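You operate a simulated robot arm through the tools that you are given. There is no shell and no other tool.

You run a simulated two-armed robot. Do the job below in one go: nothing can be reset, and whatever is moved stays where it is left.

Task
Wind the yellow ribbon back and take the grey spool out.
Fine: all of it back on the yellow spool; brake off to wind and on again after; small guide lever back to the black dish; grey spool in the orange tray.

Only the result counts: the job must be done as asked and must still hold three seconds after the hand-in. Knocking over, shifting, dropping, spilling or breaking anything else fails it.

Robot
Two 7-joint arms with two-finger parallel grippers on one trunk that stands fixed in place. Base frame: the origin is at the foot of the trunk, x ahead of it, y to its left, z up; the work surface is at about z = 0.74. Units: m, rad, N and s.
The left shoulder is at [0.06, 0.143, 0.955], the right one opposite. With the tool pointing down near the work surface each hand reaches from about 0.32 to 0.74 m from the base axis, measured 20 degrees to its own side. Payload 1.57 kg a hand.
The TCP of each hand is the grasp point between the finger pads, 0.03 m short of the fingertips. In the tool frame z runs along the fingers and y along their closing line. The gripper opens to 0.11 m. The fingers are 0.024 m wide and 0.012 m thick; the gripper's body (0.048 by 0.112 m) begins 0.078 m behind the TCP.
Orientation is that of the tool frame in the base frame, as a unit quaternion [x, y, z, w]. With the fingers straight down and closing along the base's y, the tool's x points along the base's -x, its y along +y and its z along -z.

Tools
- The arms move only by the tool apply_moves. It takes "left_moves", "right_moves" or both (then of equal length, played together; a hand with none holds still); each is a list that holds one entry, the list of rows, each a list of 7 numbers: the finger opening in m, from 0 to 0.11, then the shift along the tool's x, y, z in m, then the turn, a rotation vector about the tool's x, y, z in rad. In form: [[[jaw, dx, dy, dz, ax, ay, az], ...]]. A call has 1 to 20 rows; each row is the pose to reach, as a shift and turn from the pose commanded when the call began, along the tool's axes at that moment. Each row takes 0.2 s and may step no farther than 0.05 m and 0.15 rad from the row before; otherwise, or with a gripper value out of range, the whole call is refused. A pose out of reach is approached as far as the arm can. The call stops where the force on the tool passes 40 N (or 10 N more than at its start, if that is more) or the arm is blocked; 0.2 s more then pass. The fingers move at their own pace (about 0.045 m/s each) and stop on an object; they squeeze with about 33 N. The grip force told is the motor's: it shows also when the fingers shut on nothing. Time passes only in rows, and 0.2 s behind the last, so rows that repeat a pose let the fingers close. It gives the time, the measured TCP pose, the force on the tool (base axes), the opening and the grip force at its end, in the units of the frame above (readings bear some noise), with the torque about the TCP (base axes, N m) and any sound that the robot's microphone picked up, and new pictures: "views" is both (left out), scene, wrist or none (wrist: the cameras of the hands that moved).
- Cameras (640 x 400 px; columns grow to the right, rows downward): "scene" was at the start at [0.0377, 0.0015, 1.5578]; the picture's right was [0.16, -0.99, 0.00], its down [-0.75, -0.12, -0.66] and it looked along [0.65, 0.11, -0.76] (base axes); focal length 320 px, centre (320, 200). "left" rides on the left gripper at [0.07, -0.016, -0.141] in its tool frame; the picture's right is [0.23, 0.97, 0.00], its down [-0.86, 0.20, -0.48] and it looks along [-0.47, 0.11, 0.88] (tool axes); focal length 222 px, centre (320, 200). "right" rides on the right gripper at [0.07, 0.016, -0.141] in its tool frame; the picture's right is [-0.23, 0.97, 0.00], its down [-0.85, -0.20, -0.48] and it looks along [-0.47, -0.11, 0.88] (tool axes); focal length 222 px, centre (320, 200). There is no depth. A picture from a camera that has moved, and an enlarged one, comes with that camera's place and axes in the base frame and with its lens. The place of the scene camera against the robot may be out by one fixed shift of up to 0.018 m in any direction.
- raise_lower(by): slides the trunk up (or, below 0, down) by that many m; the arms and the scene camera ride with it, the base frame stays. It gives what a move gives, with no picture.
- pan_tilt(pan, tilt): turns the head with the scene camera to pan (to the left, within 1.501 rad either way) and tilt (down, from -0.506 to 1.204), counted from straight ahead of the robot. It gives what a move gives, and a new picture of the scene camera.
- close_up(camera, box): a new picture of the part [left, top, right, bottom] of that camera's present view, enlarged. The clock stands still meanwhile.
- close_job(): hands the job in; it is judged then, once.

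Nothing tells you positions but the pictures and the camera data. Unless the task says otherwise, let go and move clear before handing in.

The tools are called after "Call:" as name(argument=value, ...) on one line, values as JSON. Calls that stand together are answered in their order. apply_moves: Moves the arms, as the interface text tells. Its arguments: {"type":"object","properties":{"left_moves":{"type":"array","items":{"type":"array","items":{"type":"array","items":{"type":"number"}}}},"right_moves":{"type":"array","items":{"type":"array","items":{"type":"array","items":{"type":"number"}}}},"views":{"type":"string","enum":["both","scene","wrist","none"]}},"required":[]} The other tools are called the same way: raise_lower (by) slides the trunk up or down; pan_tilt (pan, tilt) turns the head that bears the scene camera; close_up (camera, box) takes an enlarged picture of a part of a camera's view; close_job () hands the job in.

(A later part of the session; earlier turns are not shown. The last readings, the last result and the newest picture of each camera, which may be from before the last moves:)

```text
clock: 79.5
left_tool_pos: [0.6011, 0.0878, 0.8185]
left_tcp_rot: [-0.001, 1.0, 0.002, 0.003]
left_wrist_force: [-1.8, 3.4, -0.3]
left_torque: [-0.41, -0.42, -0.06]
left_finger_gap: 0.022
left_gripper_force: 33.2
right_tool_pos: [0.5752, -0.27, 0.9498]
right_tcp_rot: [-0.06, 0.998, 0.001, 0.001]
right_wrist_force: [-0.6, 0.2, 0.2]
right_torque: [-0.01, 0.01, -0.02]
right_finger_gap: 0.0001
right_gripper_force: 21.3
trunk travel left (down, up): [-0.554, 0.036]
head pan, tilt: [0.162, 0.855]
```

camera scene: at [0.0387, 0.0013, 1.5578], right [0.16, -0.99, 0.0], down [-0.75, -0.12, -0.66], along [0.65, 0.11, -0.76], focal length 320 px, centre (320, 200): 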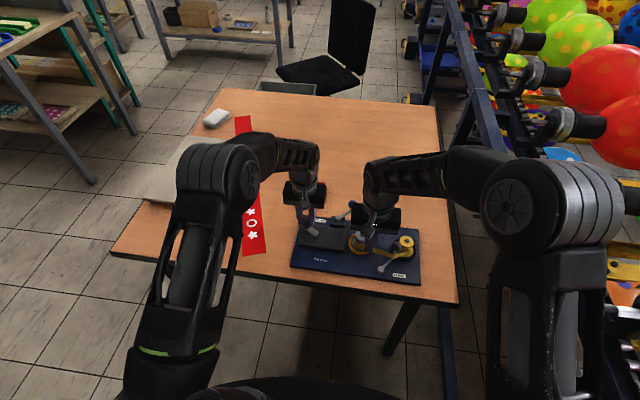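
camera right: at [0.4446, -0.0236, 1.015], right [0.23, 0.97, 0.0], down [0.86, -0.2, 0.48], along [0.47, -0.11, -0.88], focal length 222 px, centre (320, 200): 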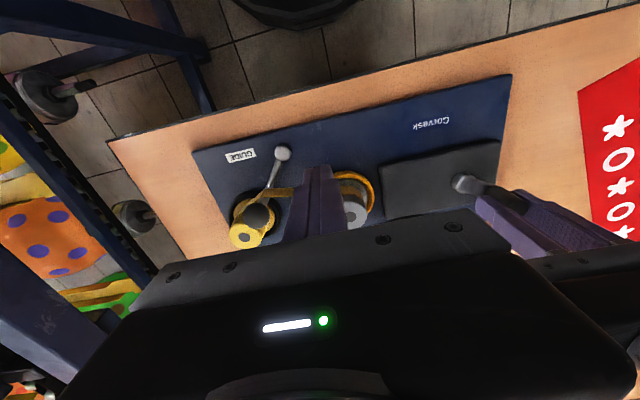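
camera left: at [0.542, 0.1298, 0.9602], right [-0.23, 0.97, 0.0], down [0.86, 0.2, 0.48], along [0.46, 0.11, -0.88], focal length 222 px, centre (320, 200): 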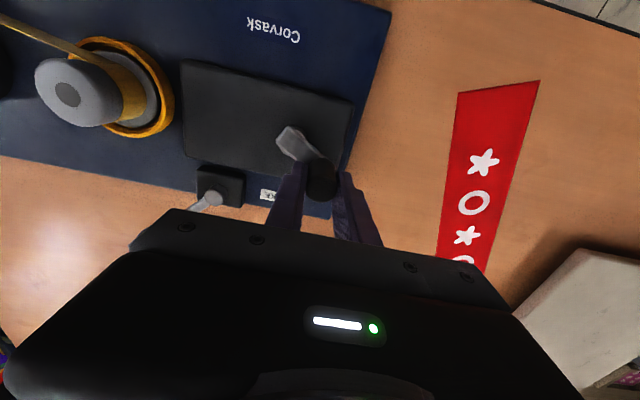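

Low forces. I'll make a full clockwise turn from here.

Call:
apply_moves(left_moves=[[[0.015, 0.011, 0, 0, 0, 0, 0], [0.015, 0.0214, 0.0038, 0, 0, 0, 0], [0.015, 0.0299, 0.0109, 0, 0, 0, 0], [0.015, 0.0354, 0.0204, 0, 0, 0, 0], [0.015, 0.0373, 0.0313, 0, 0, 0, 0], [0.015, 0.0354, 0.0422, 0, 0, 0, 0], [0.015, 0.0299, 0.0517, 0, 0, 0, 0], [0.015, 0.0214, 0.0588, 0, 0, 0, 0], [0.015, 0.011, 0.0626, 0, 0, 0, 0], [0.015, 0, 0.0626, 0, 0, 0, 0], [0.015, -0.0104, 0.0588, 0, 0, 0, 0], [0.015, -0.0189, 0.0517, 0, 0, 0, 0], [0.015, -0.0244, 0.0422, 0, 0, 0, 0], [0.015, -0.0263, 0.0313, 0, 0, 0, 0], [0.015, -0.0244, 0.0204, 0, 0, 0, 0], [0.015, -0.0189, 0.0109, 0, 0, 0, 0], [0.015, -0.0104, 0.0038, 0, 0, 0, 0], [0.015, 0, 0, 0, 0, 0, 0]]], views="none")

Call:
close_up(camera="right", box=[386, 120, 416, 140])

Call:
close_up(camera="right", box=[476, 113, 506, 133])

Call:
close_up(camera="scene", box=[280, 170, 440, 280])

```text
clock: 83.3
left_tool_pos: [0.6005, 0.0877, 0.8199]
left_tcp_rot: [0.0, 1.0, 0.001, 0.005]
left_wrist_force: [0.6, -4.9, 0.1]
left_torque: [-0.19, -0.85, 0.03]
left_finger_gap: 0.022
left_gripper_force: 32.8
right_tool_pos: [0.5767, -0.2705, 0.9502]
right_tcp_rot: [-0.06, 0.998, 0.0, 0.0]
right_wrist_force: [-1.1, -0.3, -0.7]
right_torque: [-0.02, -0.03, -0.03]
right_finger_gap: 0.0
right_gripper_force: 20.5
trunk travel left (down, up): [-0.554, 0.036]
head pan, tilt: [0.162, 0.855]
```

```text
16.00 times, centred on (401, 130) of right
camera zoom: at [0.5032, -0.2631, 1.0912], right [0.11, 0.99, 0.0], down [0.87, -0.1, 0.48], along [0.48, -0.05, -0.88], focal length 3554 px, centre (-976, 1320)
```

zoom: 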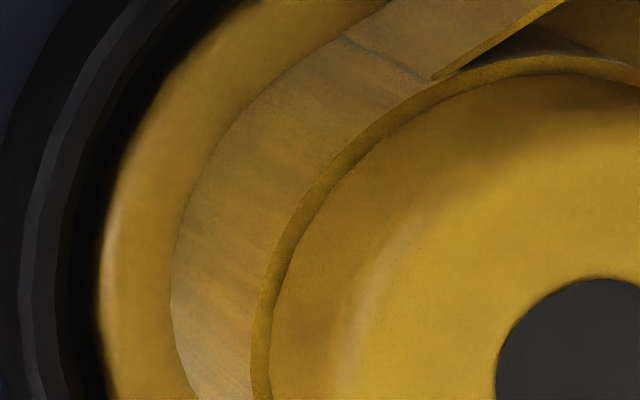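

```text
16.00 times, centred on (491, 123) of right
camera zoom: at [0.5032, -0.2631, 1.0912], right [0.11, 0.99, 0.0], down [0.87, -0.1, 0.48], along [0.48, -0.05, -0.88], focal length 3554 px, centre (-2416, 1432)
```

zoom: 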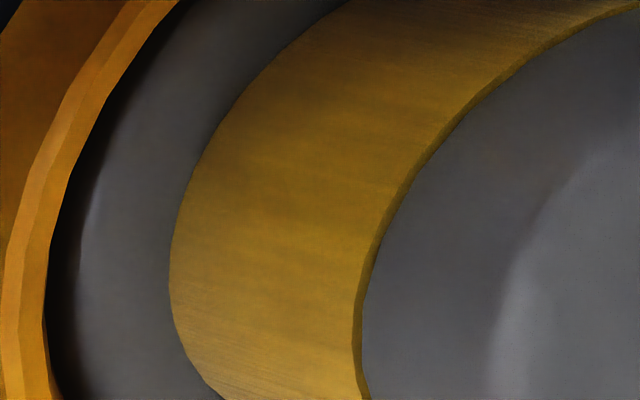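

```text
3.64 times, centred on (360, 225) of scene
camera zoom: at [0.0382, 0.001, 1.5577], right [0.16, -0.99, 0.0], down [-0.75, -0.12, -0.66], along [0.65, 0.11, -0.76], focal length 1164 px, centre (174, 109)
```

zoom: 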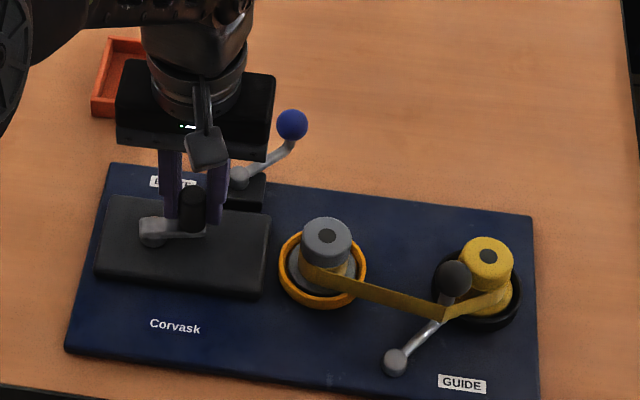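

The board is unmoved and the strips look unchanged over this turn. I'll keep on clockwise beyond where I've been before, checking each turn.

Call:
apply_moves(left_moves=[[[0.015, 0.011, 0, 0, 0, 0, 0], [0.015, 0.0214, 0.0038, 0, 0, 0, 0], [0.015, 0.0299, 0.0109, 0, 0, 0, 0], [0.015, 0.0354, 0.0204, 0, 0, 0, 0], [0.015, 0.0373, 0.0313, 0, 0, 0, 0], [0.015, 0.0354, 0.0422, 0, 0, 0, 0], [0.015, 0.0299, 0.0517, 0, 0, 0, 0], [0.015, 0.0214, 0.0588, 0, 0, 0, 0], [0.015, 0.011, 0.0626, 0, 0, 0, 0], [0.015, 0, 0.0626, 0, 0, 0, 0], [0.015, -0.0104, 0.0588, 0, 0, 0, 0], [0.015, -0.0189, 0.0517, 0, 0, 0, 0], [0.015, -0.0244, 0.0422, 0, 0, 0, 0], [0.015, -0.0263, 0.0313, 0, 0, 0, 0], [0.015, -0.0244, 0.0204, 0, 0, 0, 0], [0.015, -0.0189, 0.0109, 0, 0, 0, 0], [0.015, -0.0104, 0.0038, 0, 0, 0, 0], [0.015, 0, 0, 0, 0, 0, 0]]], views="none")

Call:
close_up(camera="scene", box=[280, 170, 440, 280])

```text
clock: 87.2
left_tool_pos: [0.5999, 0.0874, 0.8206]
left_tcp_rot: [-0.001, 1.0, 0.001, 0.006]
left_wrist_force: [-0.3, -1.8, 0.2]
left_torque: [-0.22, -0.87, 0.04]
left_finger_gap: 0.0219
left_gripper_force: 33.3
right_tool_pos: [0.5746, -0.2696, 0.9491]
right_tcp_rot: [-0.06, 0.998, -0.001, 0.001]
right_wrist_force: [-0.2, -0.4, 0.3]
right_torque: [0.02, -0.01, 0.03]
right_finger_gap: 0.0
right_gripper_force: 21.4
trunk travel left (down, up): [-0.554, 0.036]
head pan, tilt: [0.162, 0.855]
```

```text
3.64 times, centred on (360, 225) of scene
camera zoom: at [0.0384, 0.0014, 1.5578], right [0.16, -0.99, 0.0], down [-0.75, -0.12, -0.66], along [0.65, 0.11, -0.76], focal length 1164 px, centre (174, 109)
```

zoom: 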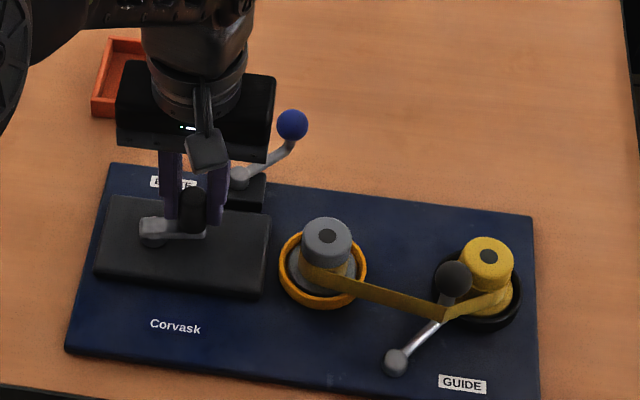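

Call:
apply_moves(left_moves=[[[0.015, 0.011, 0, 0.0005, 0, 0, 0], [0.015, 0.0214, 0.0038, 0.0005, 0, 0, 0], [0.015, 0.0299, 0.0109, 0.0005, 0, 0, 0], [0.015, 0.0354, 0.0204, 0.0005, 0, 0, 0], [0.015, 0.0373, 0.0313, 0.0005, 0, 0, 0], [0.015, 0.0354, 0.0422, 0.0005, 0, 0, 0], [0.015, 0.0299, 0.0517, 0.0005, 0, 0, 0], [0.015, 0.0214, 0.0588, 0.0005, 0, 0, 0], [0.015, 0.011, 0.0626, 0.0005, 0, 0, 0], [0.015, 0, 0.0626, 0.0005, 0, 0, 0], [0.015, -0.0104, 0.0588, 0.0005, 0, 0, 0], [0.015, -0.0189, 0.0517, 0.0005, 0, 0, 0], [0.015, -0.0244, 0.0422, 0.0005, 0, 0, 0], [0.015, -0.0263, 0.0313, 0.0005, 0, 0, 0], [0.015, -0.0244, 0.0204, 0.0005, 0, 0, 0], [0.015, -0.0189, 0.0109, 0.0005, 0, 0, 0], [0.015, -0.0104, 0.0038, 0.0005, 0, 0, 0], [0.015, 0, 0, 0.0005, 0, 0, 0]]], views="none")

Call:
close_up(camera="scene", box=[280, 170, 440, 280])

Call:
close_up(camera="right", box=[386, 120, 416, 140])

Call:
close_up(camera="right", box=[476, 113, 506, 133])

```text
clock: 90.2
left_tool_pos: [0.6294, 0.1281, 0.8196]
left_tcp_rot: [-0.002, 1.0, 0.01, 0.004]
left_wrist_force: [-4.4, 18.5, 6.0]
left_torque: [-0.58, 0.46, -0.11]
left_finger_gap: 0.0225
left_gripper_force: 32.9
right_tool_pos: [0.5736, -0.2731, 0.9509]
right_tcp_rot: [-0.058, 0.998, 0.001, 0.002]
right_wrist_force: [-0.8, -1.2, 0.4]
right_torque: [0.06, 0.01, 0.02]
right_finger_gap: 0.0
right_gripper_force: 21.1
trunk travel left (down, up): [-0.554, 0.036]
head pan, tilt: [0.162, 0.855]
stopped in row 15 (left hand): the force on the tool passed its limit at 42 N (the readings are from after the stop); the commanded pose is now the measured one
```

```text
3.64 times, centred on (360, 225) of scene
camera zoom: at [0.0369, 0.0013, 1.5577], right [0.16, -0.99, 0.0], down [-0.74, -0.12, -0.66], along [0.65, 0.11, -0.75], focal length 1164 px, centre (174, 109)
```

zoom: 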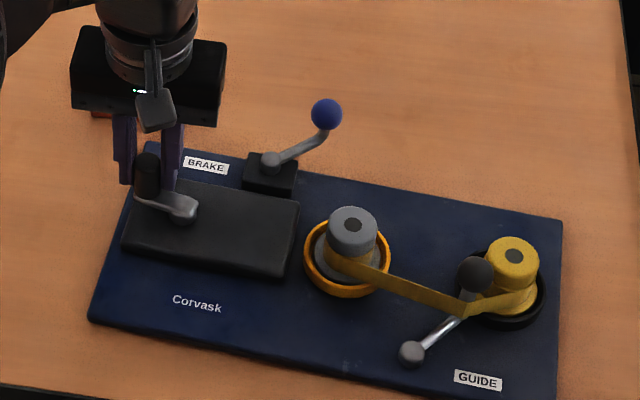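

```text
16.00 times, centred on (401, 130) of right
camera zoom: at [0.5011, -0.266, 1.0916], right [0.11, 0.99, 0.0], down [0.87, -0.1, 0.48], along [0.48, -0.05, -0.88], focal length 3554 px, centre (-976, 1320)
```

zoom: 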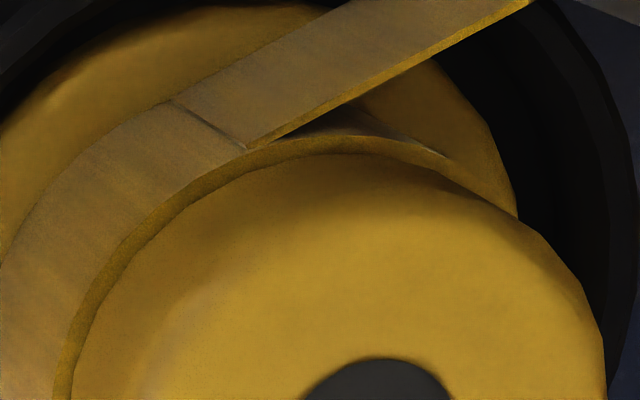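

```text
16.00 times, centred on (491, 123) of right
camera zoom: at [0.5011, -0.266, 1.0916], right [0.11, 0.99, 0.0], down [0.87, -0.1, 0.48], along [0.48, -0.05, -0.88], focal length 3554 px, centre (-2416, 1432)
```

zoom: 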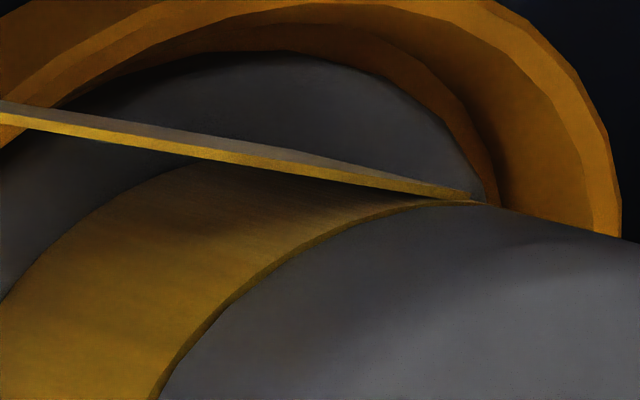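

I hit a clockwise stop too (about −1.1 turns), so the crank has only about 3 turns of travel, and the wraps didn't change anywhere in it. The crank therefore isn't coupled in this lever state, and I suspect the brake sense. I'll release the crank, look over the brake, and set it back to its first position to test.

Call:
apply_moves(left_moves=[[[0.05, 0, 0.001, 0, 0, 0, 0], [0.05, 0, 0.001, 0, 0, 0, 0], [0.05, 0, 0.001, -0.04, 0, 0, 0], [0.05, 0, 0.001, -0.08, 0, 0, 0], [0.03, 0.0, -0.02, -0.12, 0, 0, 0], [0.0, -0.03, -0.06, -0.13, 0, -0.1, 0], [0.0, -0.055, -0.1, -0.13, 0, -0.2, 0], [0.0, -0.07, -0.14, -0.13, 0, -0.3, 0], [0.0, -0.08, -0.17, -0.11, 0, -0.35, 0], [0.0, -0.08, -0.17, -0.1, 0, -0.35, 0]]], views="wrist")

Call:
close_up(camera="left", box=[200, 30, 440, 230])

Call:
close_up(camera="scene", box=[280, 170, 440, 280])

```text
refused: row 6 steps farther than a row can; nothing moved
```

```text
2.00 times, centred on (320, 130) of left
camera zoom: at [0.5589, 0.1092, 0.9596], right [-0.23, 0.97, 0.02], down [0.85, 0.19, 0.49], along [0.47, 0.13, -0.87], focal length 444 px, centre (320, 340)
```

zoom: 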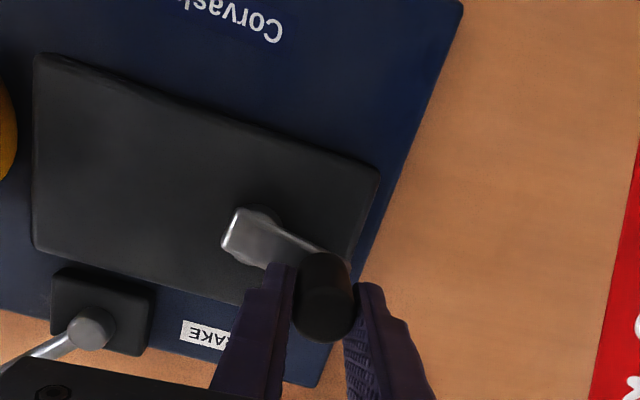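

```text
3.64 times, centred on (360, 225) of scene
camera zoom: at [0.0369, 0.0013, 1.5577], right [0.16, -0.99, 0.0], down [-0.74, -0.12, -0.66], along [0.65, 0.11, -0.75], focal length 1164 px, centre (174, 109)
```

zoom: 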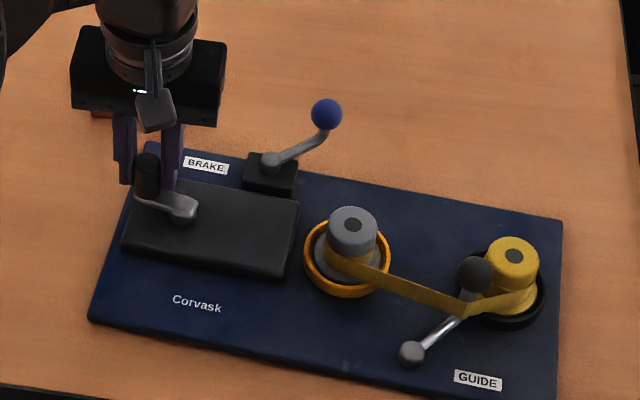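

Call:
apply_moves(left_moves=[[[0.05, 0, 0.001, 0, 0, 0, 0], [0.05, 0, 0.001, 0, 0, 0, 0], [0.05, 0, 0.001, -0.04, 0, 0, 0], [0.05, 0, 0.001, -0.08, 0, 0, 0], [0.03, 0.0, -0.02, -0.11, 0, 0, 0], [0.0, -0.02, -0.05, -0.125, 0, -0.07, 0], [0.0, -0.035, -0.085, -0.13, 0, -0.14, 0], [0.0, -0.05, -0.12, -0.13, 0, -0.21, 0], [0.0, -0.065, -0.15, -0.12, 0, -0.28, 0], [0.0, -0.08, -0.17, -0.105, 0, -0.35, 0], [0.0, -0.08, -0.17, -0.105, 0, -0.35, 0]]], views="wrist")

Call:
close_up(camera="left", box=[200, 30, 440, 230])

Call:
close_up(camera="scene", box=[280, 170, 440, 280])

```text
clock: 92.6
left_tool_pos: [0.7091, -0.0458, 0.9236]
left_tcp_rot: [0.0, 0.984, 0.007, 0.18]
left_wrist_force: [-0.6, 0.5, -0.3]
left_torque: [-0.01, -0.04, 0.0]
left_finger_gap: 0.0
left_gripper_force: 21.5
right_tool_pos: [0.5746, -0.2721, 0.9508]
right_tcp_rot: [-0.059, 0.998, 0.0, 0.001]
right_wrist_force: [-0.4, 0.1, 0.3]
right_torque: [0.02, -0.01, 0.0]
right_finger_gap: 0.0001
right_gripper_force: 21.2
trunk travel left (down, up): [-0.554, 0.036]
head pan, tilt: [0.162, 0.855]
camera left: at [0.5943, -0.0636, 1.0306], right [-0.22, 0.97, -0.07], down [0.63, 0.19, 0.75], along [0.75, 0.12, -0.66], focal length 222 px, centre (320, 200)
```

left: 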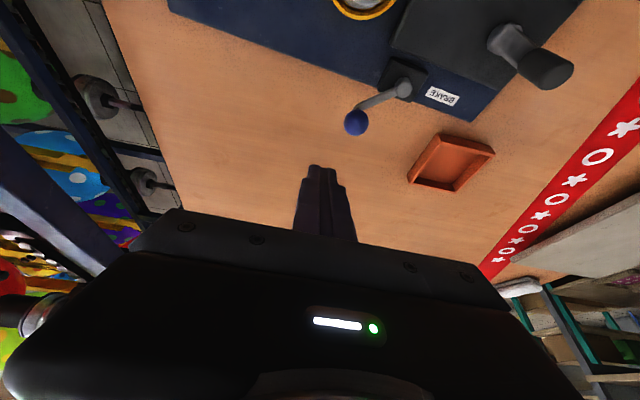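

```text
2.00 times, centred on (320, 130) of left
camera zoom: at [0.5943, -0.0636, 1.0306], right [-0.22, 0.97, -0.07], down [0.63, 0.19, 0.75], along [0.75, 0.12, -0.66], focal length 444 px, centre (320, 340)
```

zoom: 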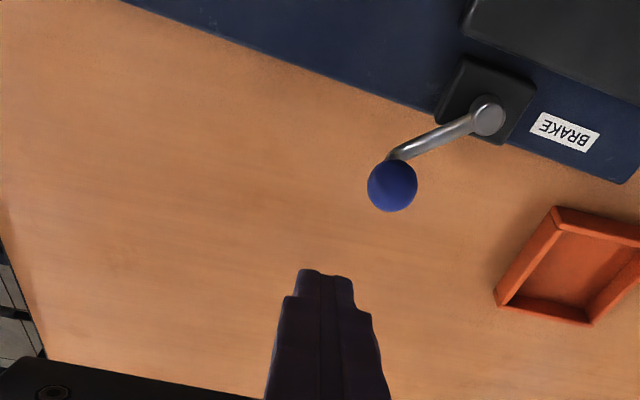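

```text
3.64 times, centred on (360, 225) of scene
camera zoom: at [0.0376, 0.0016, 1.5578], right [0.16, -0.99, 0.0], down [-0.75, -0.12, -0.66], along [0.65, 0.11, -0.76], focal length 1164 px, centre (174, 109)
```

zoom: 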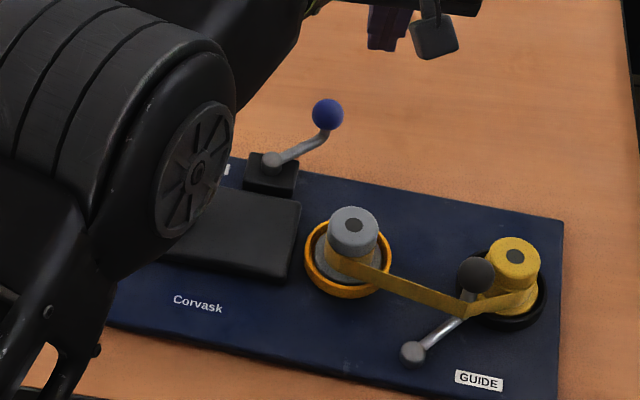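

I see the knob at (0.716, −0.011, 0.80) and the brake hub at (0.677, 0.029). I'll lower the closed fingers on the knob's −y side and push it gently back round toward its first position.

Call:
apply_moves(left_moves=[[[0, 0.015, 0.0, 0.035, 0, 0, 0], [0, 0.03, 0.0, 0.07, 0, 0, 0], [0, 0.0425, 0.001, 0.1, 0, 0, 0], [0, 0.0425, 0.009, 0.1, 0, 0, 0], [0, 0.037, 0.015, 0.102, 0, 0, 0], [0, 0.0316, 0.0215, 0.1041, 0, 0, 0], [0, 0.028, 0.028, 0.1055, 0, 0, 0], [0, 0.0244, 0.035, 0.1068, 0, 0, 0]]], views="none")

Call:
close_up(camera="left", box=[200, 30, 440, 230])

Call:
close_up(camera="scene", box=[280, 170, 440, 280])

```text
clock: 94.4
left_tool_pos: [0.7239, -0.0101, 0.8161]
left_tcp_rot: [-0.001, 0.984, 0.008, 0.178]
left_wrist_force: [-0.4, -0.7, -0.6]
left_torque: [-0.01, -0.03, -0.02]
left_finger_gap: 0.0
left_gripper_force: 21.2
right_tool_pos: [0.5747, -0.2714, 0.9508]
right_tcp_rot: [-0.059, 0.998, 0.0, 0.0]
right_wrist_force: [0.2, -0.8, 0.4]
right_torque: [0.0, -0.02, -0.01]
right_finger_gap: 0.0001
right_gripper_force: 21.4
trunk travel left (down, up): [-0.554, 0.036]
head pan, tilt: [0.162, 0.855]
```

```text
2.00 times, centred on (320, 130) of left
camera zoom: at [0.6097, -0.0275, 0.9222], right [-0.22, 0.97, -0.07], down [0.63, 0.19, 0.75], along [0.74, 0.12, -0.66], focal length 444 px, centre (320, 340)
```

zoom: 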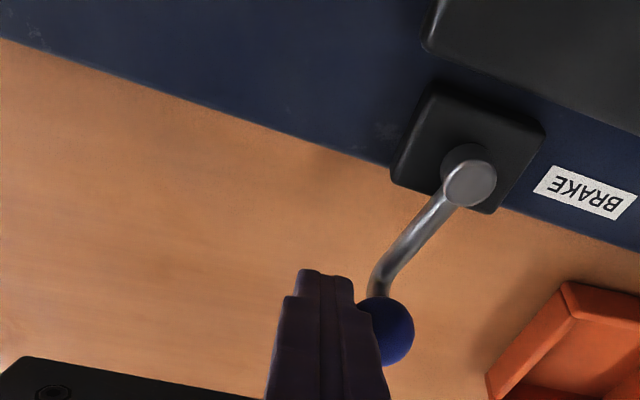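

```text
3.64 times, centred on (360, 225) of scene
camera zoom: at [0.0378, 0.0016, 1.5578], right [0.16, -0.99, 0.0], down [-0.75, -0.12, -0.66], along [0.65, 0.11, -0.76], focal length 1164 px, centre (174, 109)
```

zoom: 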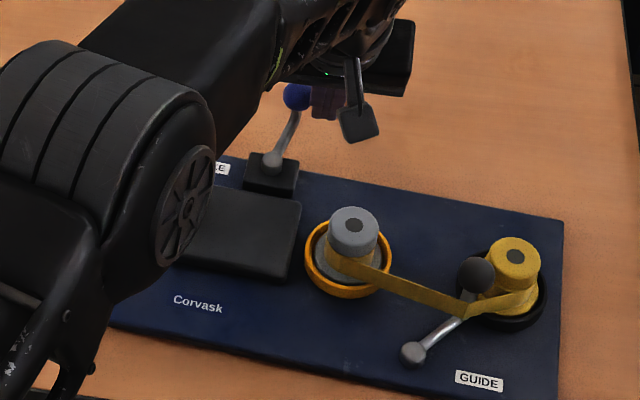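

The lever turns easily without moving the board. I'll continue in small steps to the first position, watching the force.

Call:
apply_moves(left_moves=[[[0, -0.0018, 0.005, 0.0007, 0, 0, 0], [0, -0.0035, 0.0097, 0.0013, 0, 0, 0]]], views="none")

Call:
close_up(camera="scene", box=[290, 170, 370, 220])

```text
clock: 95.0
left_tool_pos: [0.7283, 0.0, 0.8155]
left_tcp_rot: [-0.001, 0.984, 0.007, 0.178]
left_wrist_force: [0.2, 1.0, 0.1]
left_torque: [-0.04, -0.02, -0.01]
left_finger_gap: 0.0
left_gripper_force: 21.6
right_tool_pos: [0.5744, -0.2718, 0.9513]
right_tcp_rot: [-0.059, 0.998, 0.0, 0.0]
right_wrist_force: [0.1, 1.3, -0.5]
right_torque: [-0.02, -0.03, 0.04]
right_finger_gap: 0.0003
right_gripper_force: 21.6
trunk travel left (down, up): [-0.554, 0.036]
head pan, tilt: [0.162, 0.855]
```

```text
8.00 times, centred on (330, 195) of scene
camera zoom: at [0.0379, 0.0015, 1.5578], right [0.16, -0.99, 0.0], down [-0.75, -0.12, -0.66], along [0.65, 0.11, -0.76], focal length 2561 px, centre (240, 240)
```

zoom: 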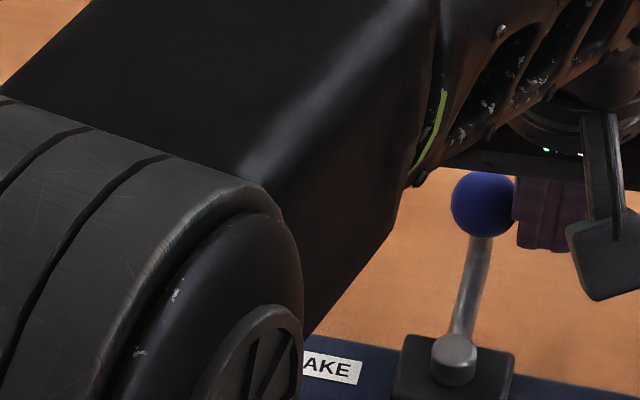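

The lever has already passed its original angle without resistance, so the original position was not an end stop. The brake can swing to the +y side too. I'll carry on gently to find that side's end.

Call:
apply_moves(left_moves=[[[0, -0.0015, 0.006, 0.0006, 0, 0, 0], [0, -0.0031, 0.0125, 0.0012, 0, 0, 0], [0, -0.004, 0.018, 0.0015, 0, 0, 0], [0, -0.005, 0.0232, 0.0019, 0, 0, 0]]], views="none")

Call:
close_up(camera="scene", box=[280, 170, 440, 280])

Call:
close_up(camera="left", box=[200, 30, 440, 230])

```text
clock: 96.0
left_tool_pos: [0.7342, 0.0209, 0.8161]
left_tcp_rot: [0.0, 0.984, 0.008, 0.18]
left_wrist_force: [-1.0, -18.7, -0.4]
left_torque: [-0.2, 0.01, -0.08]
left_finger_gap: 0.0
left_gripper_force: 21.2
right_tool_pos: [0.5753, -0.2735, 0.9503]
right_tcp_rot: [-0.059, 0.998, 0.001, 0.001]
right_wrist_force: [0.2, -0.3, 0.2]
right_torque: [0.02, 0.01, 0.03]
right_finger_gap: 0.0001
right_gripper_force: 21.4
trunk travel left (down, up): [-0.554, 0.036]
head pan, tilt: [0.162, 0.855]
```

```text
3.64 times, centred on (360, 225) of scene
camera zoom: at [0.0381, -0.0013, 1.5578], right [0.16, -0.99, 0.0], down [-0.75, -0.12, -0.66], along [0.65, 0.11, -0.76], focal length 1164 px, centre (174, 109)
```

zoom: 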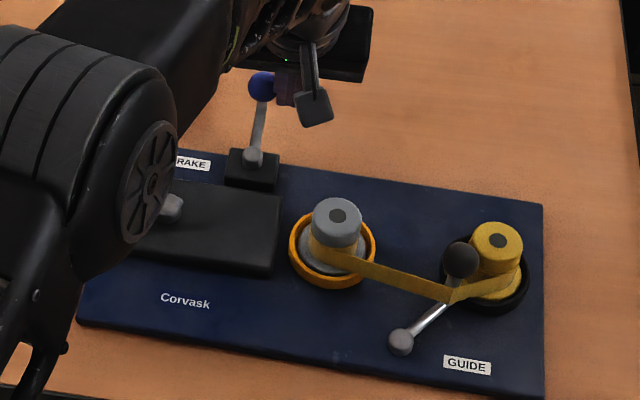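

```text
2.00 times, centred on (320, 130) of left
camera zoom: at [0.6191, 0.0029, 0.9225], right [-0.21, 0.97, -0.07], down [0.63, 0.19, 0.75], along [0.75, 0.12, -0.66], focal length 444 px, centre (320, 340)
```

zoom: 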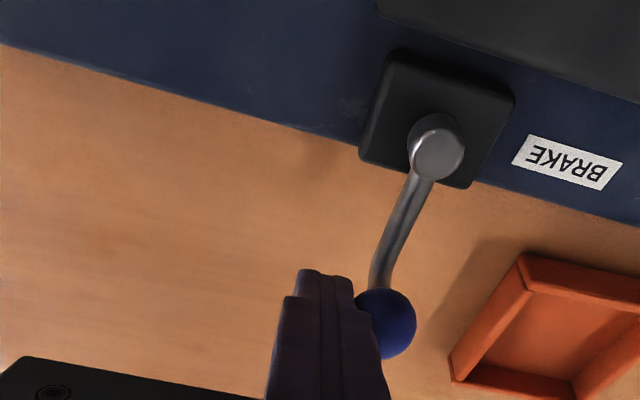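

The lever meets its other stop at the original angle, and that push carried the board about 2 cm back toward its place. Now I'll test the crank with the brake in this position. I'll back off and go over the crank.

Call:
apply_moves(left_moves=[[[0, 0, -0.008, 0, 0, 0, 0], [0, 0, -0.012, -0.03, 0, 0, 0], [0, 0, -0.012, -0.07, 0, 0, 0], [0, 0.0, 0.0, -0.11, 0, 0.05, 0], [0.02, 0.01, 0.035, -0.13, 0, 0.12, 0], [0.05, 0.02, 0.07, -0.135, 0, 0.19, 0], [0.05, 0.03, 0.1, -0.135, 0, 0.27, 0], [0.05, 0.035, 0.12, -0.135, 0, 0.36, 0], [0.05, 0.035, 0.12, -0.135, 0, 0.36, 0]]], views="none")

Call:
close_up(camera="left", box=[200, 40, 440, 210])

Call:
close_up(camera="scene", box=[280, 170, 440, 280])

```text
clock: 98.0
left_tool_pos: [0.6527, 0.1413, 0.9312]
left_tcp_rot: [-0.002, 1.0, 0.006, 0.0]
left_wrist_force: [1.3, 0.4, 0.1]
left_torque: [0.04, -0.01, 0.0]
left_finger_gap: 0.05
left_gripper_force: 0.1
right_tool_pos: [0.5743, -0.2723, 0.95]
right_tcp_rot: [-0.059, 0.998, 0.0, 0.001]
right_wrist_force: [0.8, 0.3, 0.4]
right_torque: [0.01, 0.0, 0.0]
right_finger_gap: 0.0
right_gripper_force: 21.3
trunk travel left (down, up): [-0.554, 0.036]
head pan, tilt: [0.162, 0.855]
```

```text
2.35 times, centred on (320, 125) of left
camera zoom: at [0.5843, 0.1239, 1.0724], right [-0.23, 0.97, 0.01], down [0.85, 0.2, 0.48], along [0.47, 0.12, -0.88], focal length 523 px, centre (320, 376)
```

zoom: 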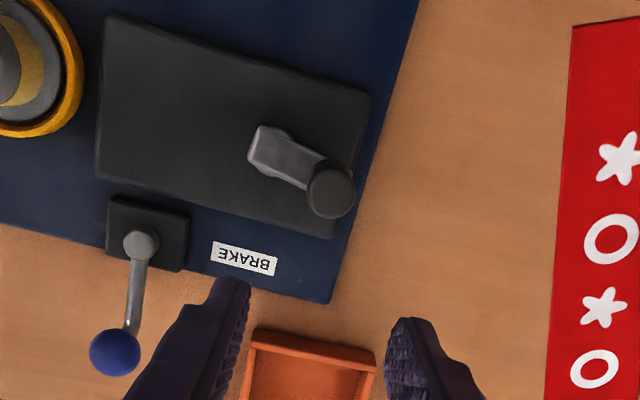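

```text
3.64 times, centred on (360, 225) of scene
camera zoom: at [0.0375, 0.0013, 1.5578], right [0.16, -0.99, 0.0], down [-0.75, -0.12, -0.66], along [0.65, 0.11, -0.76], focal length 1164 px, centre (174, 109)
```

zoom: 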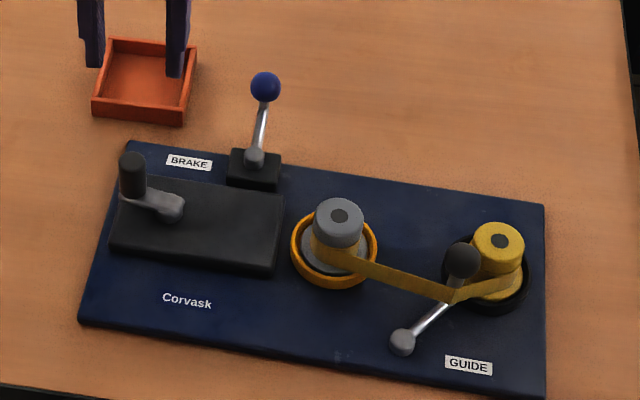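

Call:
apply_moves(left_moves=[[[0.05, 0.015, 0.0, 0.02, 0, 0, 0], [0.05, 0.0288, -0.0012, 0.05, 0, 0, 0], [0.05, 0.0288, -0.0012, 0.08, 0, 0, 0], [0.05, 0.0288, -0.0012, 0.114, 0, 0, 0], [0.015, 0.0288, -0.0012, 0.114, 0, 0, 0], [0.015, 0.0288, -0.0012, 0.114, 0, 0, 0], [0.015, 0.0288, -0.0012, 0.114, 0, 0, 0]]], views="none")

Call:
close_up(camera="right", box=[340, 60, 560, 180])

Call:
close_up(camera="scene", box=[290, 200, 370, 250])

```text
clock: 99.6
left_tool_pos: [0.6209, 0.1423, 0.8188]
left_tcp_rot: [-0.002, 1.0, 0.006, 0.0]
left_wrist_force: [-0.6, -1.4, 0.9]
left_torque: [-0.77, -0.15, 0.03]
left_finger_gap: 0.0225
left_gripper_force: 24.5
right_tool_pos: [0.5753, -0.2726, 0.9509]
right_tcp_rot: [-0.06, 0.998, 0.0, 0.001]
right_wrist_force: [-0.8, -0.1, 0.5]
right_torque: [0.04, 0.01, 0.02]
right_finger_gap: 0.0002
right_gripper_force: 21.1
trunk travel left (down, up): [-0.554, 0.036]
head pan, tilt: [0.162, 0.855]
```

```text
2.91 times, centred on (450, 120) of right
camera zoom: at [0.5021, -0.2642, 1.0915], right [0.11, 0.99, 0.0], down [0.87, -0.1, 0.48], along [0.48, -0.05, -0.88], focal length 646 px, centre (-58, 433)
```

zoom: 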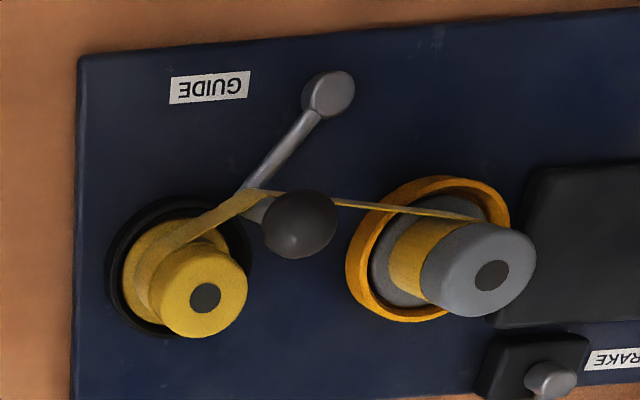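

```text
8.00 times, centred on (330, 225) of scene
camera zoom: at [0.0376, 0.0014, 1.5578], right [0.16, -0.99, 0.0], down [-0.75, -0.12, -0.66], along [0.65, 0.11, -0.76], focal length 2561 px, centre (240, 0)
```

zoom: 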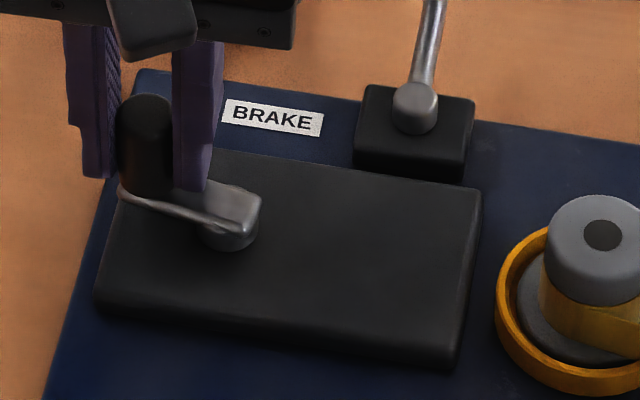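

Call:
close_up(camera="right", box=[382, 140, 412, 160])

Call:
close_up(camera="right", box=[466, 132, 496, 152])

Call:
apply_moves(left_moves=[[[0.015, 0.0022, 0.0001, 0, 0, 0, 0], [0.015, 0.0044, 0.0003, 0, 0, 0, 0], [0.015, 0.0083, 0.0002, 0, 0, 0, 0]]], views="none")

```text
16.00 times, centred on (397, 150) of right
camera zoom: at [0.5021, -0.2642, 1.0915], right [0.11, 0.99, 0.0], down [0.87, -0.1, 0.48], along [0.48, -0.05, -0.88], focal length 3554 px, centre (-912, 1000)
```

zoom: 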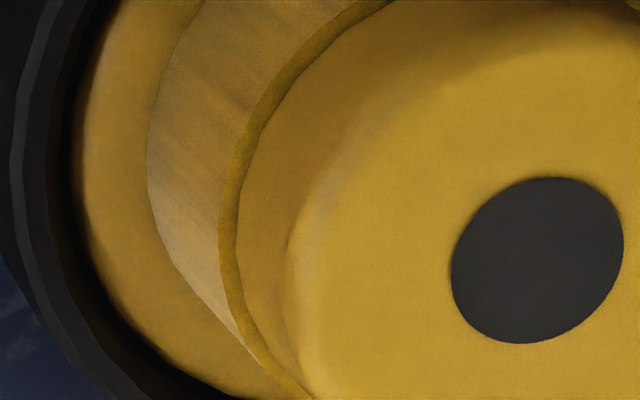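

```text
16.00 times, centred on (481, 142) of right
camera zoom: at [0.5021, -0.2642, 1.0915], right [0.11, 0.99, 0.0], down [0.87, -0.1, 0.48], along [0.48, -0.05, -0.88], focal length 3554 px, centre (-2256, 1128)
```

zoom: 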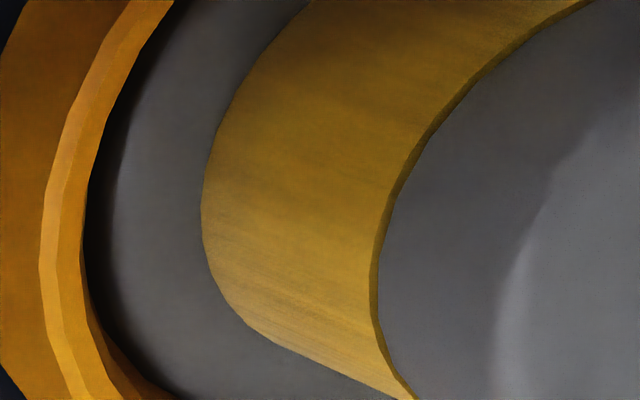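

```text
clock: 100.4
left_tool_pos: [0.6158, 0.1432, 0.8171]
left_tcp_rot: [-0.002, 1.0, 0.005, 0.004]
left_wrist_force: [12.7, -3.0, 4.1]
left_torque: [-1.16, -1.01, 0.01]
left_finger_gap: 0.0222
left_gripper_force: 32.7
right_tool_pos: [0.5763, -0.2723, 0.9497]
right_tcp_rot: [-0.059, 0.998, 0.0, -0.001]
right_wrist_force: [0.6, 0.3, 0.4]
right_torque: [-0.01, 0.01, 0.0]
right_finger_gap: 0.0
right_gripper_force: 21.2
trunk travel left (down, up): [-0.554, 0.036]
head pan, tilt: [0.162, 0.855]
```

The crank is now stiff at once (12.7 N tangentially), so this position is brake **on** and the far position was truly off. The missing condition must therefore be the guide: with it at the black dish the crank isn't coupled to the ribbon. So the plan is brake off, guide at the amber dish, wind, then guide back to black and brake on. I'll release the crank and go to the brake.

Call:
apply_moves(left_moves=[[[0.015, -0.005, 0, 0, 0, 0, 0], [0.05, -0.005, 0, 0, 0, 0, 0], [0.05, -0.005, 0, 0, 0, 0, 0], [0.05, -0.005, 0, -0.04, 0, 0, 0], [0.05, -0.005, 0, -0.08, 0, 0, 0], [0.04, -0.03, -0.015, -0.11, 0, -0.07, 0], [0.02, -0.06, -0.03, -0.113, 0, -0.14, 0], [0.0, -0.09, -0.045, -0.113, 0, -0.21, 0], [0.0, -0.11, -0.058, -0.113, 0, -0.28, 0], [0.0, -0.121, -0.063, -0.113, 0, -0.35, 0], [0.0, -0.121, -0.063, -0.113, 0, -0.35, 0]]], views="none")

Call:
close_up(camera="left", box=[200, 30, 440, 230])

Call:
close_up(camera="scene", box=[280, 170, 440, 280])

```text
clock: 102.8
left_tool_pos: [0.7348, 0.0774, 0.9289]
left_tcp_rot: [-0.001, 0.985, 0.008, 0.174]
left_wrist_force: [0.3, -0.1, 1.0]
left_torque: [0.0, 0.03, -0.04]
left_finger_gap: 0.0
left_gripper_force: 21.3
right_tool_pos: [0.5745, -0.2724, 0.9506]
right_tcp_rot: [-0.059, 0.998, 0.0, 0.001]
right_wrist_force: [0.6, -0.2, -0.4]
right_torque: [0.04, -0.02, -0.03]
right_finger_gap: 0.0001
right_gripper_force: 22.0
trunk travel left (down, up): [-0.554, 0.036]
head pan, tilt: [0.162, 0.855]
```

```text
2.00 times, centred on (320, 130) of left
camera zoom: at [0.623, 0.0603, 1.0374], right [-0.22, 0.97, -0.06], down [0.64, 0.19, 0.75], along [0.74, 0.12, -0.66], focal length 444 px, centre (320, 340)
```

zoom: 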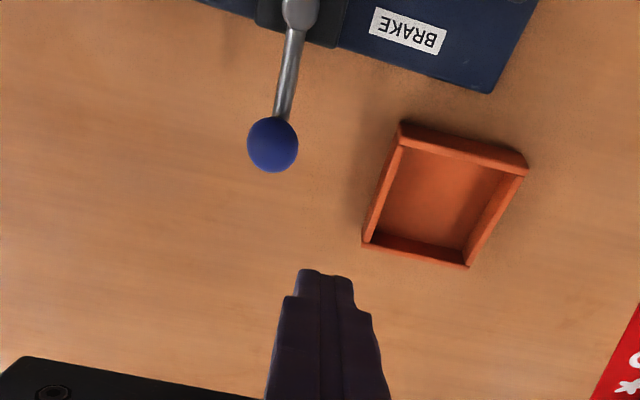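

```text
3.64 times, centred on (360, 225) of scene
camera zoom: at [0.0379, 0.0015, 1.5578], right [0.16, -0.99, 0.0], down [-0.75, -0.12, -0.66], along [0.65, 0.11, -0.76], focal length 1164 px, centre (174, 109)
```

zoom: 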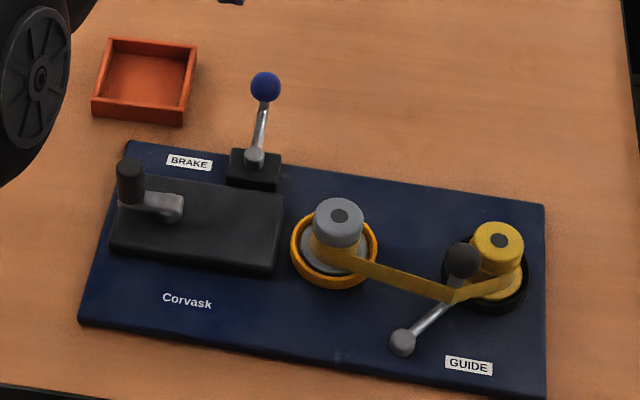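

Call:
apply_moves(left_moves=[[[0, 0.013, 0.001, 0.036, 0, 0, 0], [0, 0.026, 0.002, 0.072, 0, 0, 0], [0, 0.0368, 0.0026, 0.1079, 0, 0, 0], [0, 0.036, -0.008, 0.1082, 0, 0, 0], [0, 0.0347, -0.0196, 0.1086, 0, 0, 0], [0, 0.0343, -0.028, 0.1088, 0, 0, 0], [0, 0.034, -0.0363, 0.1089, 0, 0, 0], [0, 0.0352, -0.043, 0.1085, 0, 0, 0], [0, 0.0364, -0.0494, 0.108, 0, 0, 0]]], views="none")

Call:
close_up(camera="scene", box=[280, 170, 440, 280])

```text
clock: 104.8
left_tool_pos: [0.7396, 0.0298, 0.8155]
left_tcp_rot: [-0.001, 0.985, 0.006, 0.174]
left_wrist_force: [-0.1, 0.5, 0.5]
left_torque: [0.01, 0.01, -0.01]
left_finger_gap: 0.0
left_gripper_force: 21.1
right_tool_pos: [0.5748, -0.2738, 0.9511]
right_tcp_rot: [-0.059, 0.998, 0.0, 0.001]
right_wrist_force: [-1.4, 0.3, 0.5]
right_torque: [-0.01, -0.01, 0.02]
right_finger_gap: 0.0
right_gripper_force: 20.9
trunk travel left (down, up): [-0.554, 0.036]
head pan, tilt: [0.162, 0.855]
```

```text
3.64 times, centred on (360, 225) of scene
camera zoom: at [0.0378, 0.0013, 1.5578], right [0.16, -0.99, 0.0], down [-0.75, -0.12, -0.66], along [0.65, 0.11, -0.76], focal length 1164 px, centre (174, 109)
```

zoom: 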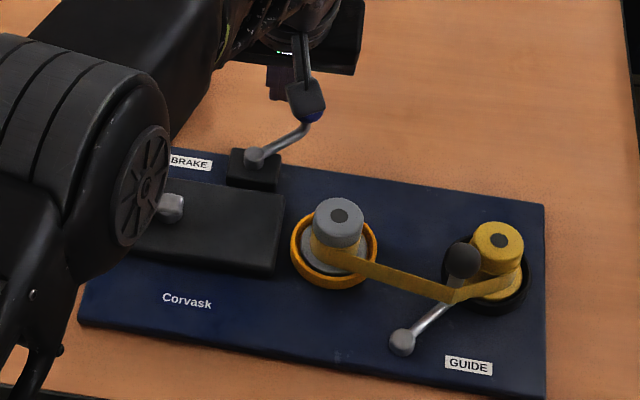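

Call:
apply_moves(left_moves=[[[0, 0.0012, -0.0033, -0.0004, 0, 0, 0], [0, 0.0023, -0.0063, -0.0008, 0, 0, 0]]], views="none")

Call:
close_up(camera="scene", box=[280, 170, 440, 280])

```text
clock: 105.4
left_tool_pos: [0.7365, 0.0246, 0.8144]
left_tcp_rot: [-0.001, 0.985, 0.008, 0.174]
left_wrist_force: [3.9, 4.7, -0.6]
left_torque: [0.01, 0.0, 0.01]
left_finger_gap: 0.0
left_gripper_force: 21.8
right_tool_pos: [0.5748, -0.2704, 0.9502]
right_tcp_rot: [-0.059, 0.998, 0.0, 0.0]
right_wrist_force: [1.0, -0.1, -0.2]
right_torque: [0.02, 0.0, 0.0]
right_finger_gap: 0.0001
right_gripper_force: 21.1
trunk travel left (down, up): [-0.554, 0.036]
head pan, tilt: [0.162, 0.855]
```

```text
3.64 times, centred on (360, 225) of scene
camera zoom: at [0.0384, 0.0021, 1.5578], right [0.16, -0.99, 0.0], down [-0.75, -0.12, -0.66], along [0.65, 0.11, -0.76], focal length 1164 px, centre (174, 109)
```

zoom: 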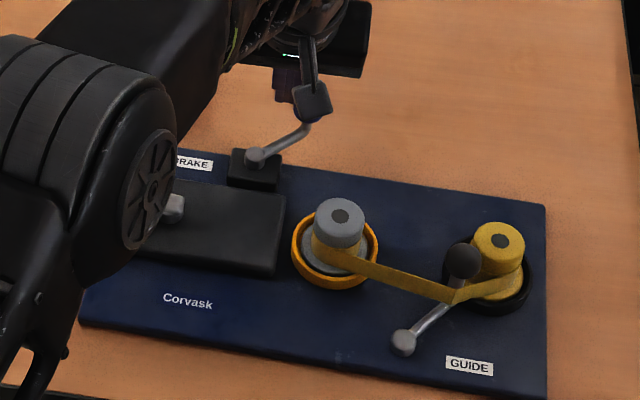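

Brake is at its off stop with only a few newtons and the board stayed put. Next the left hand retreats while the right goes above the guide's dark knob, turned tangentially.

Call:
apply_moves(left_moves=[[[0, -0.0056, 0.008, 0.002, 0, 0, 0], [0, -0.0056, 0.008, -0.03, 0, 0, 0], [0, -0.0056, 0.008, -0.07, 0, 0, 0], [0, -0.0, 0.02, -0.11, 0, 0.08, 0], [0.02, 0.01, 0.055, -0.13, 0, 0.18, 0], [0.05, 0.02, 0.09, -0.135, 0, 0.28, 0], [0.05, 0.03, 0.125, -0.135, 0, 0.35, 0]]], right_moves=[[[0.02, -0.002, 0.02, 0.0, 0, 0, 0.12], [0.04, -0.004, 0.045, 0.0, 0, 0, 0.24], [0.06, -0.006, 0.07, 0.005, 0, 0, 0.36], [0.06, -0.008, 0.095, 0.01, 0, 0, 0.48], [0.06, -0.011, 0.12, 0.015, 0, 0, 0.6], [0.06, -0.0139, 0.1489, 0.02, 0, 0, 0.72], [0.06, -0.0139, 0.1489, 0.02, 0, 0, 0.78]]], views="wrist")

Call:
close_up(camera="right", box=[200, 40, 440, 210])

Call:
close_up(camera="scene", box=[280, 170, 440, 280])

```text
clock: 107.0
left_tool_pos: [0.6598, 0.1449, 0.9326]
left_tcp_rot: [-0.001, 1.0, 0.005, -0.001]
left_wrist_force: [0.6, 0.8, -0.2]
left_torque: [0.01, -0.01, -0.05]
left_finger_gap: 0.0502
left_gripper_force: 0.1
right_tool_pos: [0.5692, -0.1224, 0.9303]
right_tcp_rot: [0.325, 0.946, 0.001, 0.001]
right_wrist_force: [-1.0, 0.6, -0.4]
right_torque: [0.0, -0.03, -0.01]
right_finger_gap: 0.06
right_gripper_force: 0.1
trunk travel left (down, up): [-0.554, 0.036]
head pan, tilt: [0.162, 0.855]
camera right: at [0.5237, -0.0665, 1.072], right [0.78, 0.63, 0.0], down [0.55, -0.68, 0.48], along [0.3, -0.37, -0.88], focal length 222 px, centre (320, 200)
camera left: at [0.5916, 0.1265, 1.0743], right [-0.23, 0.97, 0.01], down [0.86, 0.19, 0.48], along [0.46, 0.12, -0.88], focal length 222 px, centre (320, 200)
```

right: 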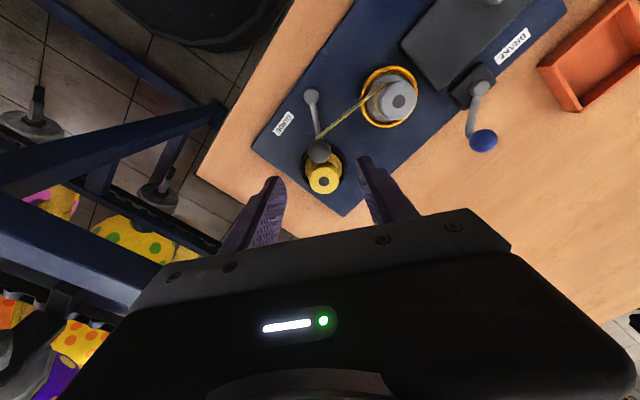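
left: 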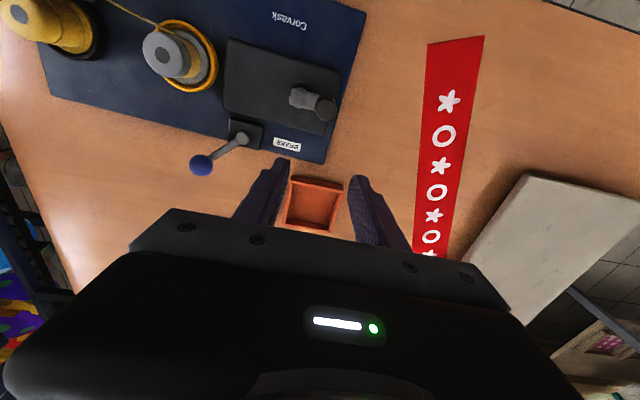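

```text
2.35 times, centred on (320, 125) of right
camera zoom: at [0.5237, -0.0665, 1.072], right [0.78, 0.63, 0.0], down [0.55, -0.68, 0.48], along [0.3, -0.37, -0.88], focal length 523 px, centre (320, 376)
```

zoom: 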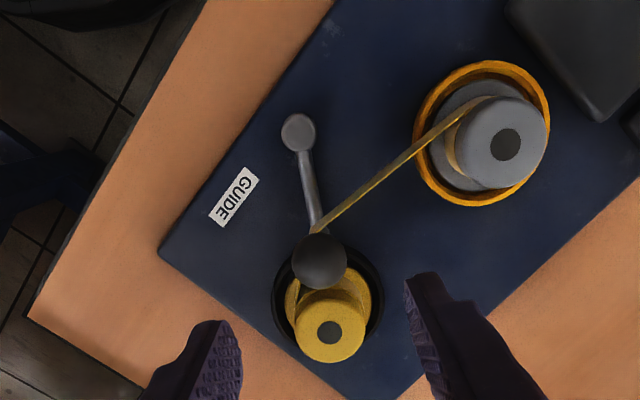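

```text
3.64 times, centred on (360, 225) of scene
camera zoom: at [0.0379, 0.0019, 1.5578], right [0.16, -0.99, 0.0], down [-0.75, -0.12, -0.66], along [0.65, 0.11, -0.76], focal length 1164 px, centre (174, 109)
```

zoom: 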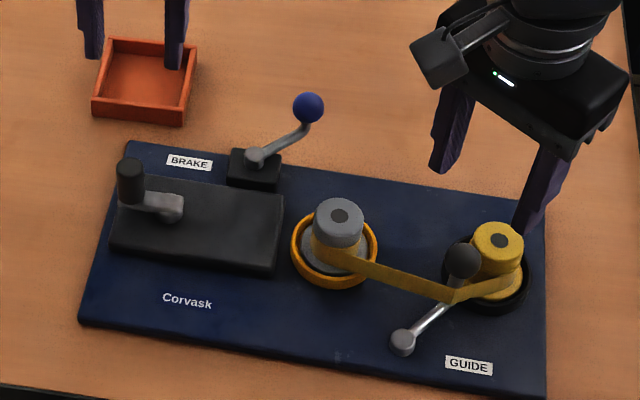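

The knob is at (0.570, −0.125) and the pivot at (0.527, −0.088). I'll descend, grip, and swing the guide back to the amber side.

Call:
apply_moves(right_moves=[[[0.06, -0.0023, -0.0011, 0.03, 0, 0, 0], [0.06, -0.0023, -0.0011, 0.07, 0, 0, 0], [0.06, -0.0023, -0.0011, 0.105, 0, 0, 0], [0.02, -0.0023, -0.0011, 0.105, 0, 0, 0], [0.02, -0.0023, -0.0011, 0.105, 0, 0, 0], [0.02, -0.0023, -0.0011, 0.105, 0, 0, 0]]], views="none")

```text
clock: 108.4
left_tool_pos: [0.6588, 0.1455, 0.9324]
left_tcp_rot: [-0.002, 1.0, 0.008, 0.0]
left_wrist_force: [0.2, 0.7, -0.1]
left_torque: [-0.01, -0.02, 0.01]
left_finger_gap: 0.05
left_gripper_force: 0.1
right_tool_pos: [0.5708, -0.1244, 0.8258]
right_tcp_rot: [0.325, 0.946, 0.001, 0.001]
right_wrist_force: [1.6, 0.5, 0.1]
right_torque: [-0.02, -0.08, -0.02]
right_finger_gap: 0.0271
right_gripper_force: 21.5
trunk travel left (down, up): [-0.554, 0.036]
head pan, tilt: [0.162, 0.855]
```

Call:
apply_moves(right_moves=[[[0.02, 0.0005, 0.0073, 0, 0, 0, -0.13], [0.02, 0.0019, 0.0144, 0, 0, 0, -0.26], [0.02, 0.0042, 0.0213, 0, 0, 0, -0.39], [0.02, 0.0074, 0.0278, 0, 0, 0, -0.52], [0.02, 0.0114, 0.0339, 0, 0, 0, -0.65], [0.02, 0.0162, 0.0394, 0, 0, 0, -0.78], [0.02, 0.0216, 0.0442, 0, 0, 0, -0.91], [0.02, 0.0276, 0.0483, 0, 0, 0, -1.04], [0.02, 0.0341, 0.0516, 0, 0, 0, -1.17], [0.02, 0.0394, 0.0535, 0, 0, 0, -1.27]]], views="none")

Call:
close_up(camera="scene", box=[280, 170, 440, 280])

```text
clock: 110.6
left_tool_pos: [0.6615, 0.1442, 0.933]
left_tcp_rot: [-0.001, 1.0, 0.007, -0.001]
left_wrist_force: [-0.3, -0.6, -0.6]
left_torque: [0.02, 0.02, 0.0]
left_finger_gap: 0.0504
left_gripper_force: 0.1
right_tool_pos: [0.5746, -0.057, 0.8246]
right_tcp_rot: [-0.302, 0.953, 0.0, 0.0]
right_wrist_force: [7.5, -0.3, 0.2]
right_torque: [-0.18, 0.14, 0.25]
right_finger_gap: 0.0268
right_gripper_force: 33.1
trunk travel left (down, up): [-0.554, 0.036]
head pan, tilt: [0.162, 0.855]
```

```text
3.64 times, centred on (360, 225) of scene
camera zoom: at [0.0393, 0.0017, 1.5579], right [0.16, -0.99, 0.0], down [-0.75, -0.12, -0.65], along [0.65, 0.11, -0.76], focal length 1164 px, centre (174, 109)
```

zoom: 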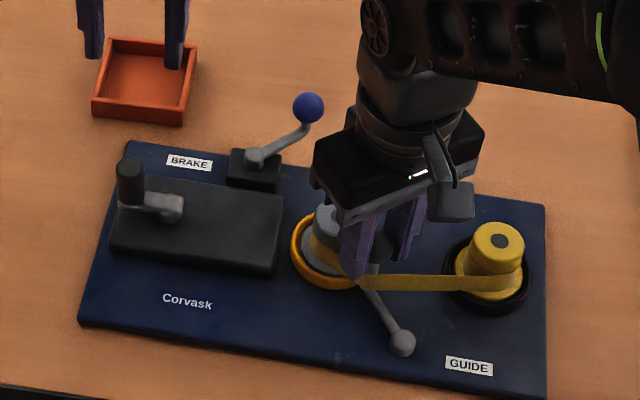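

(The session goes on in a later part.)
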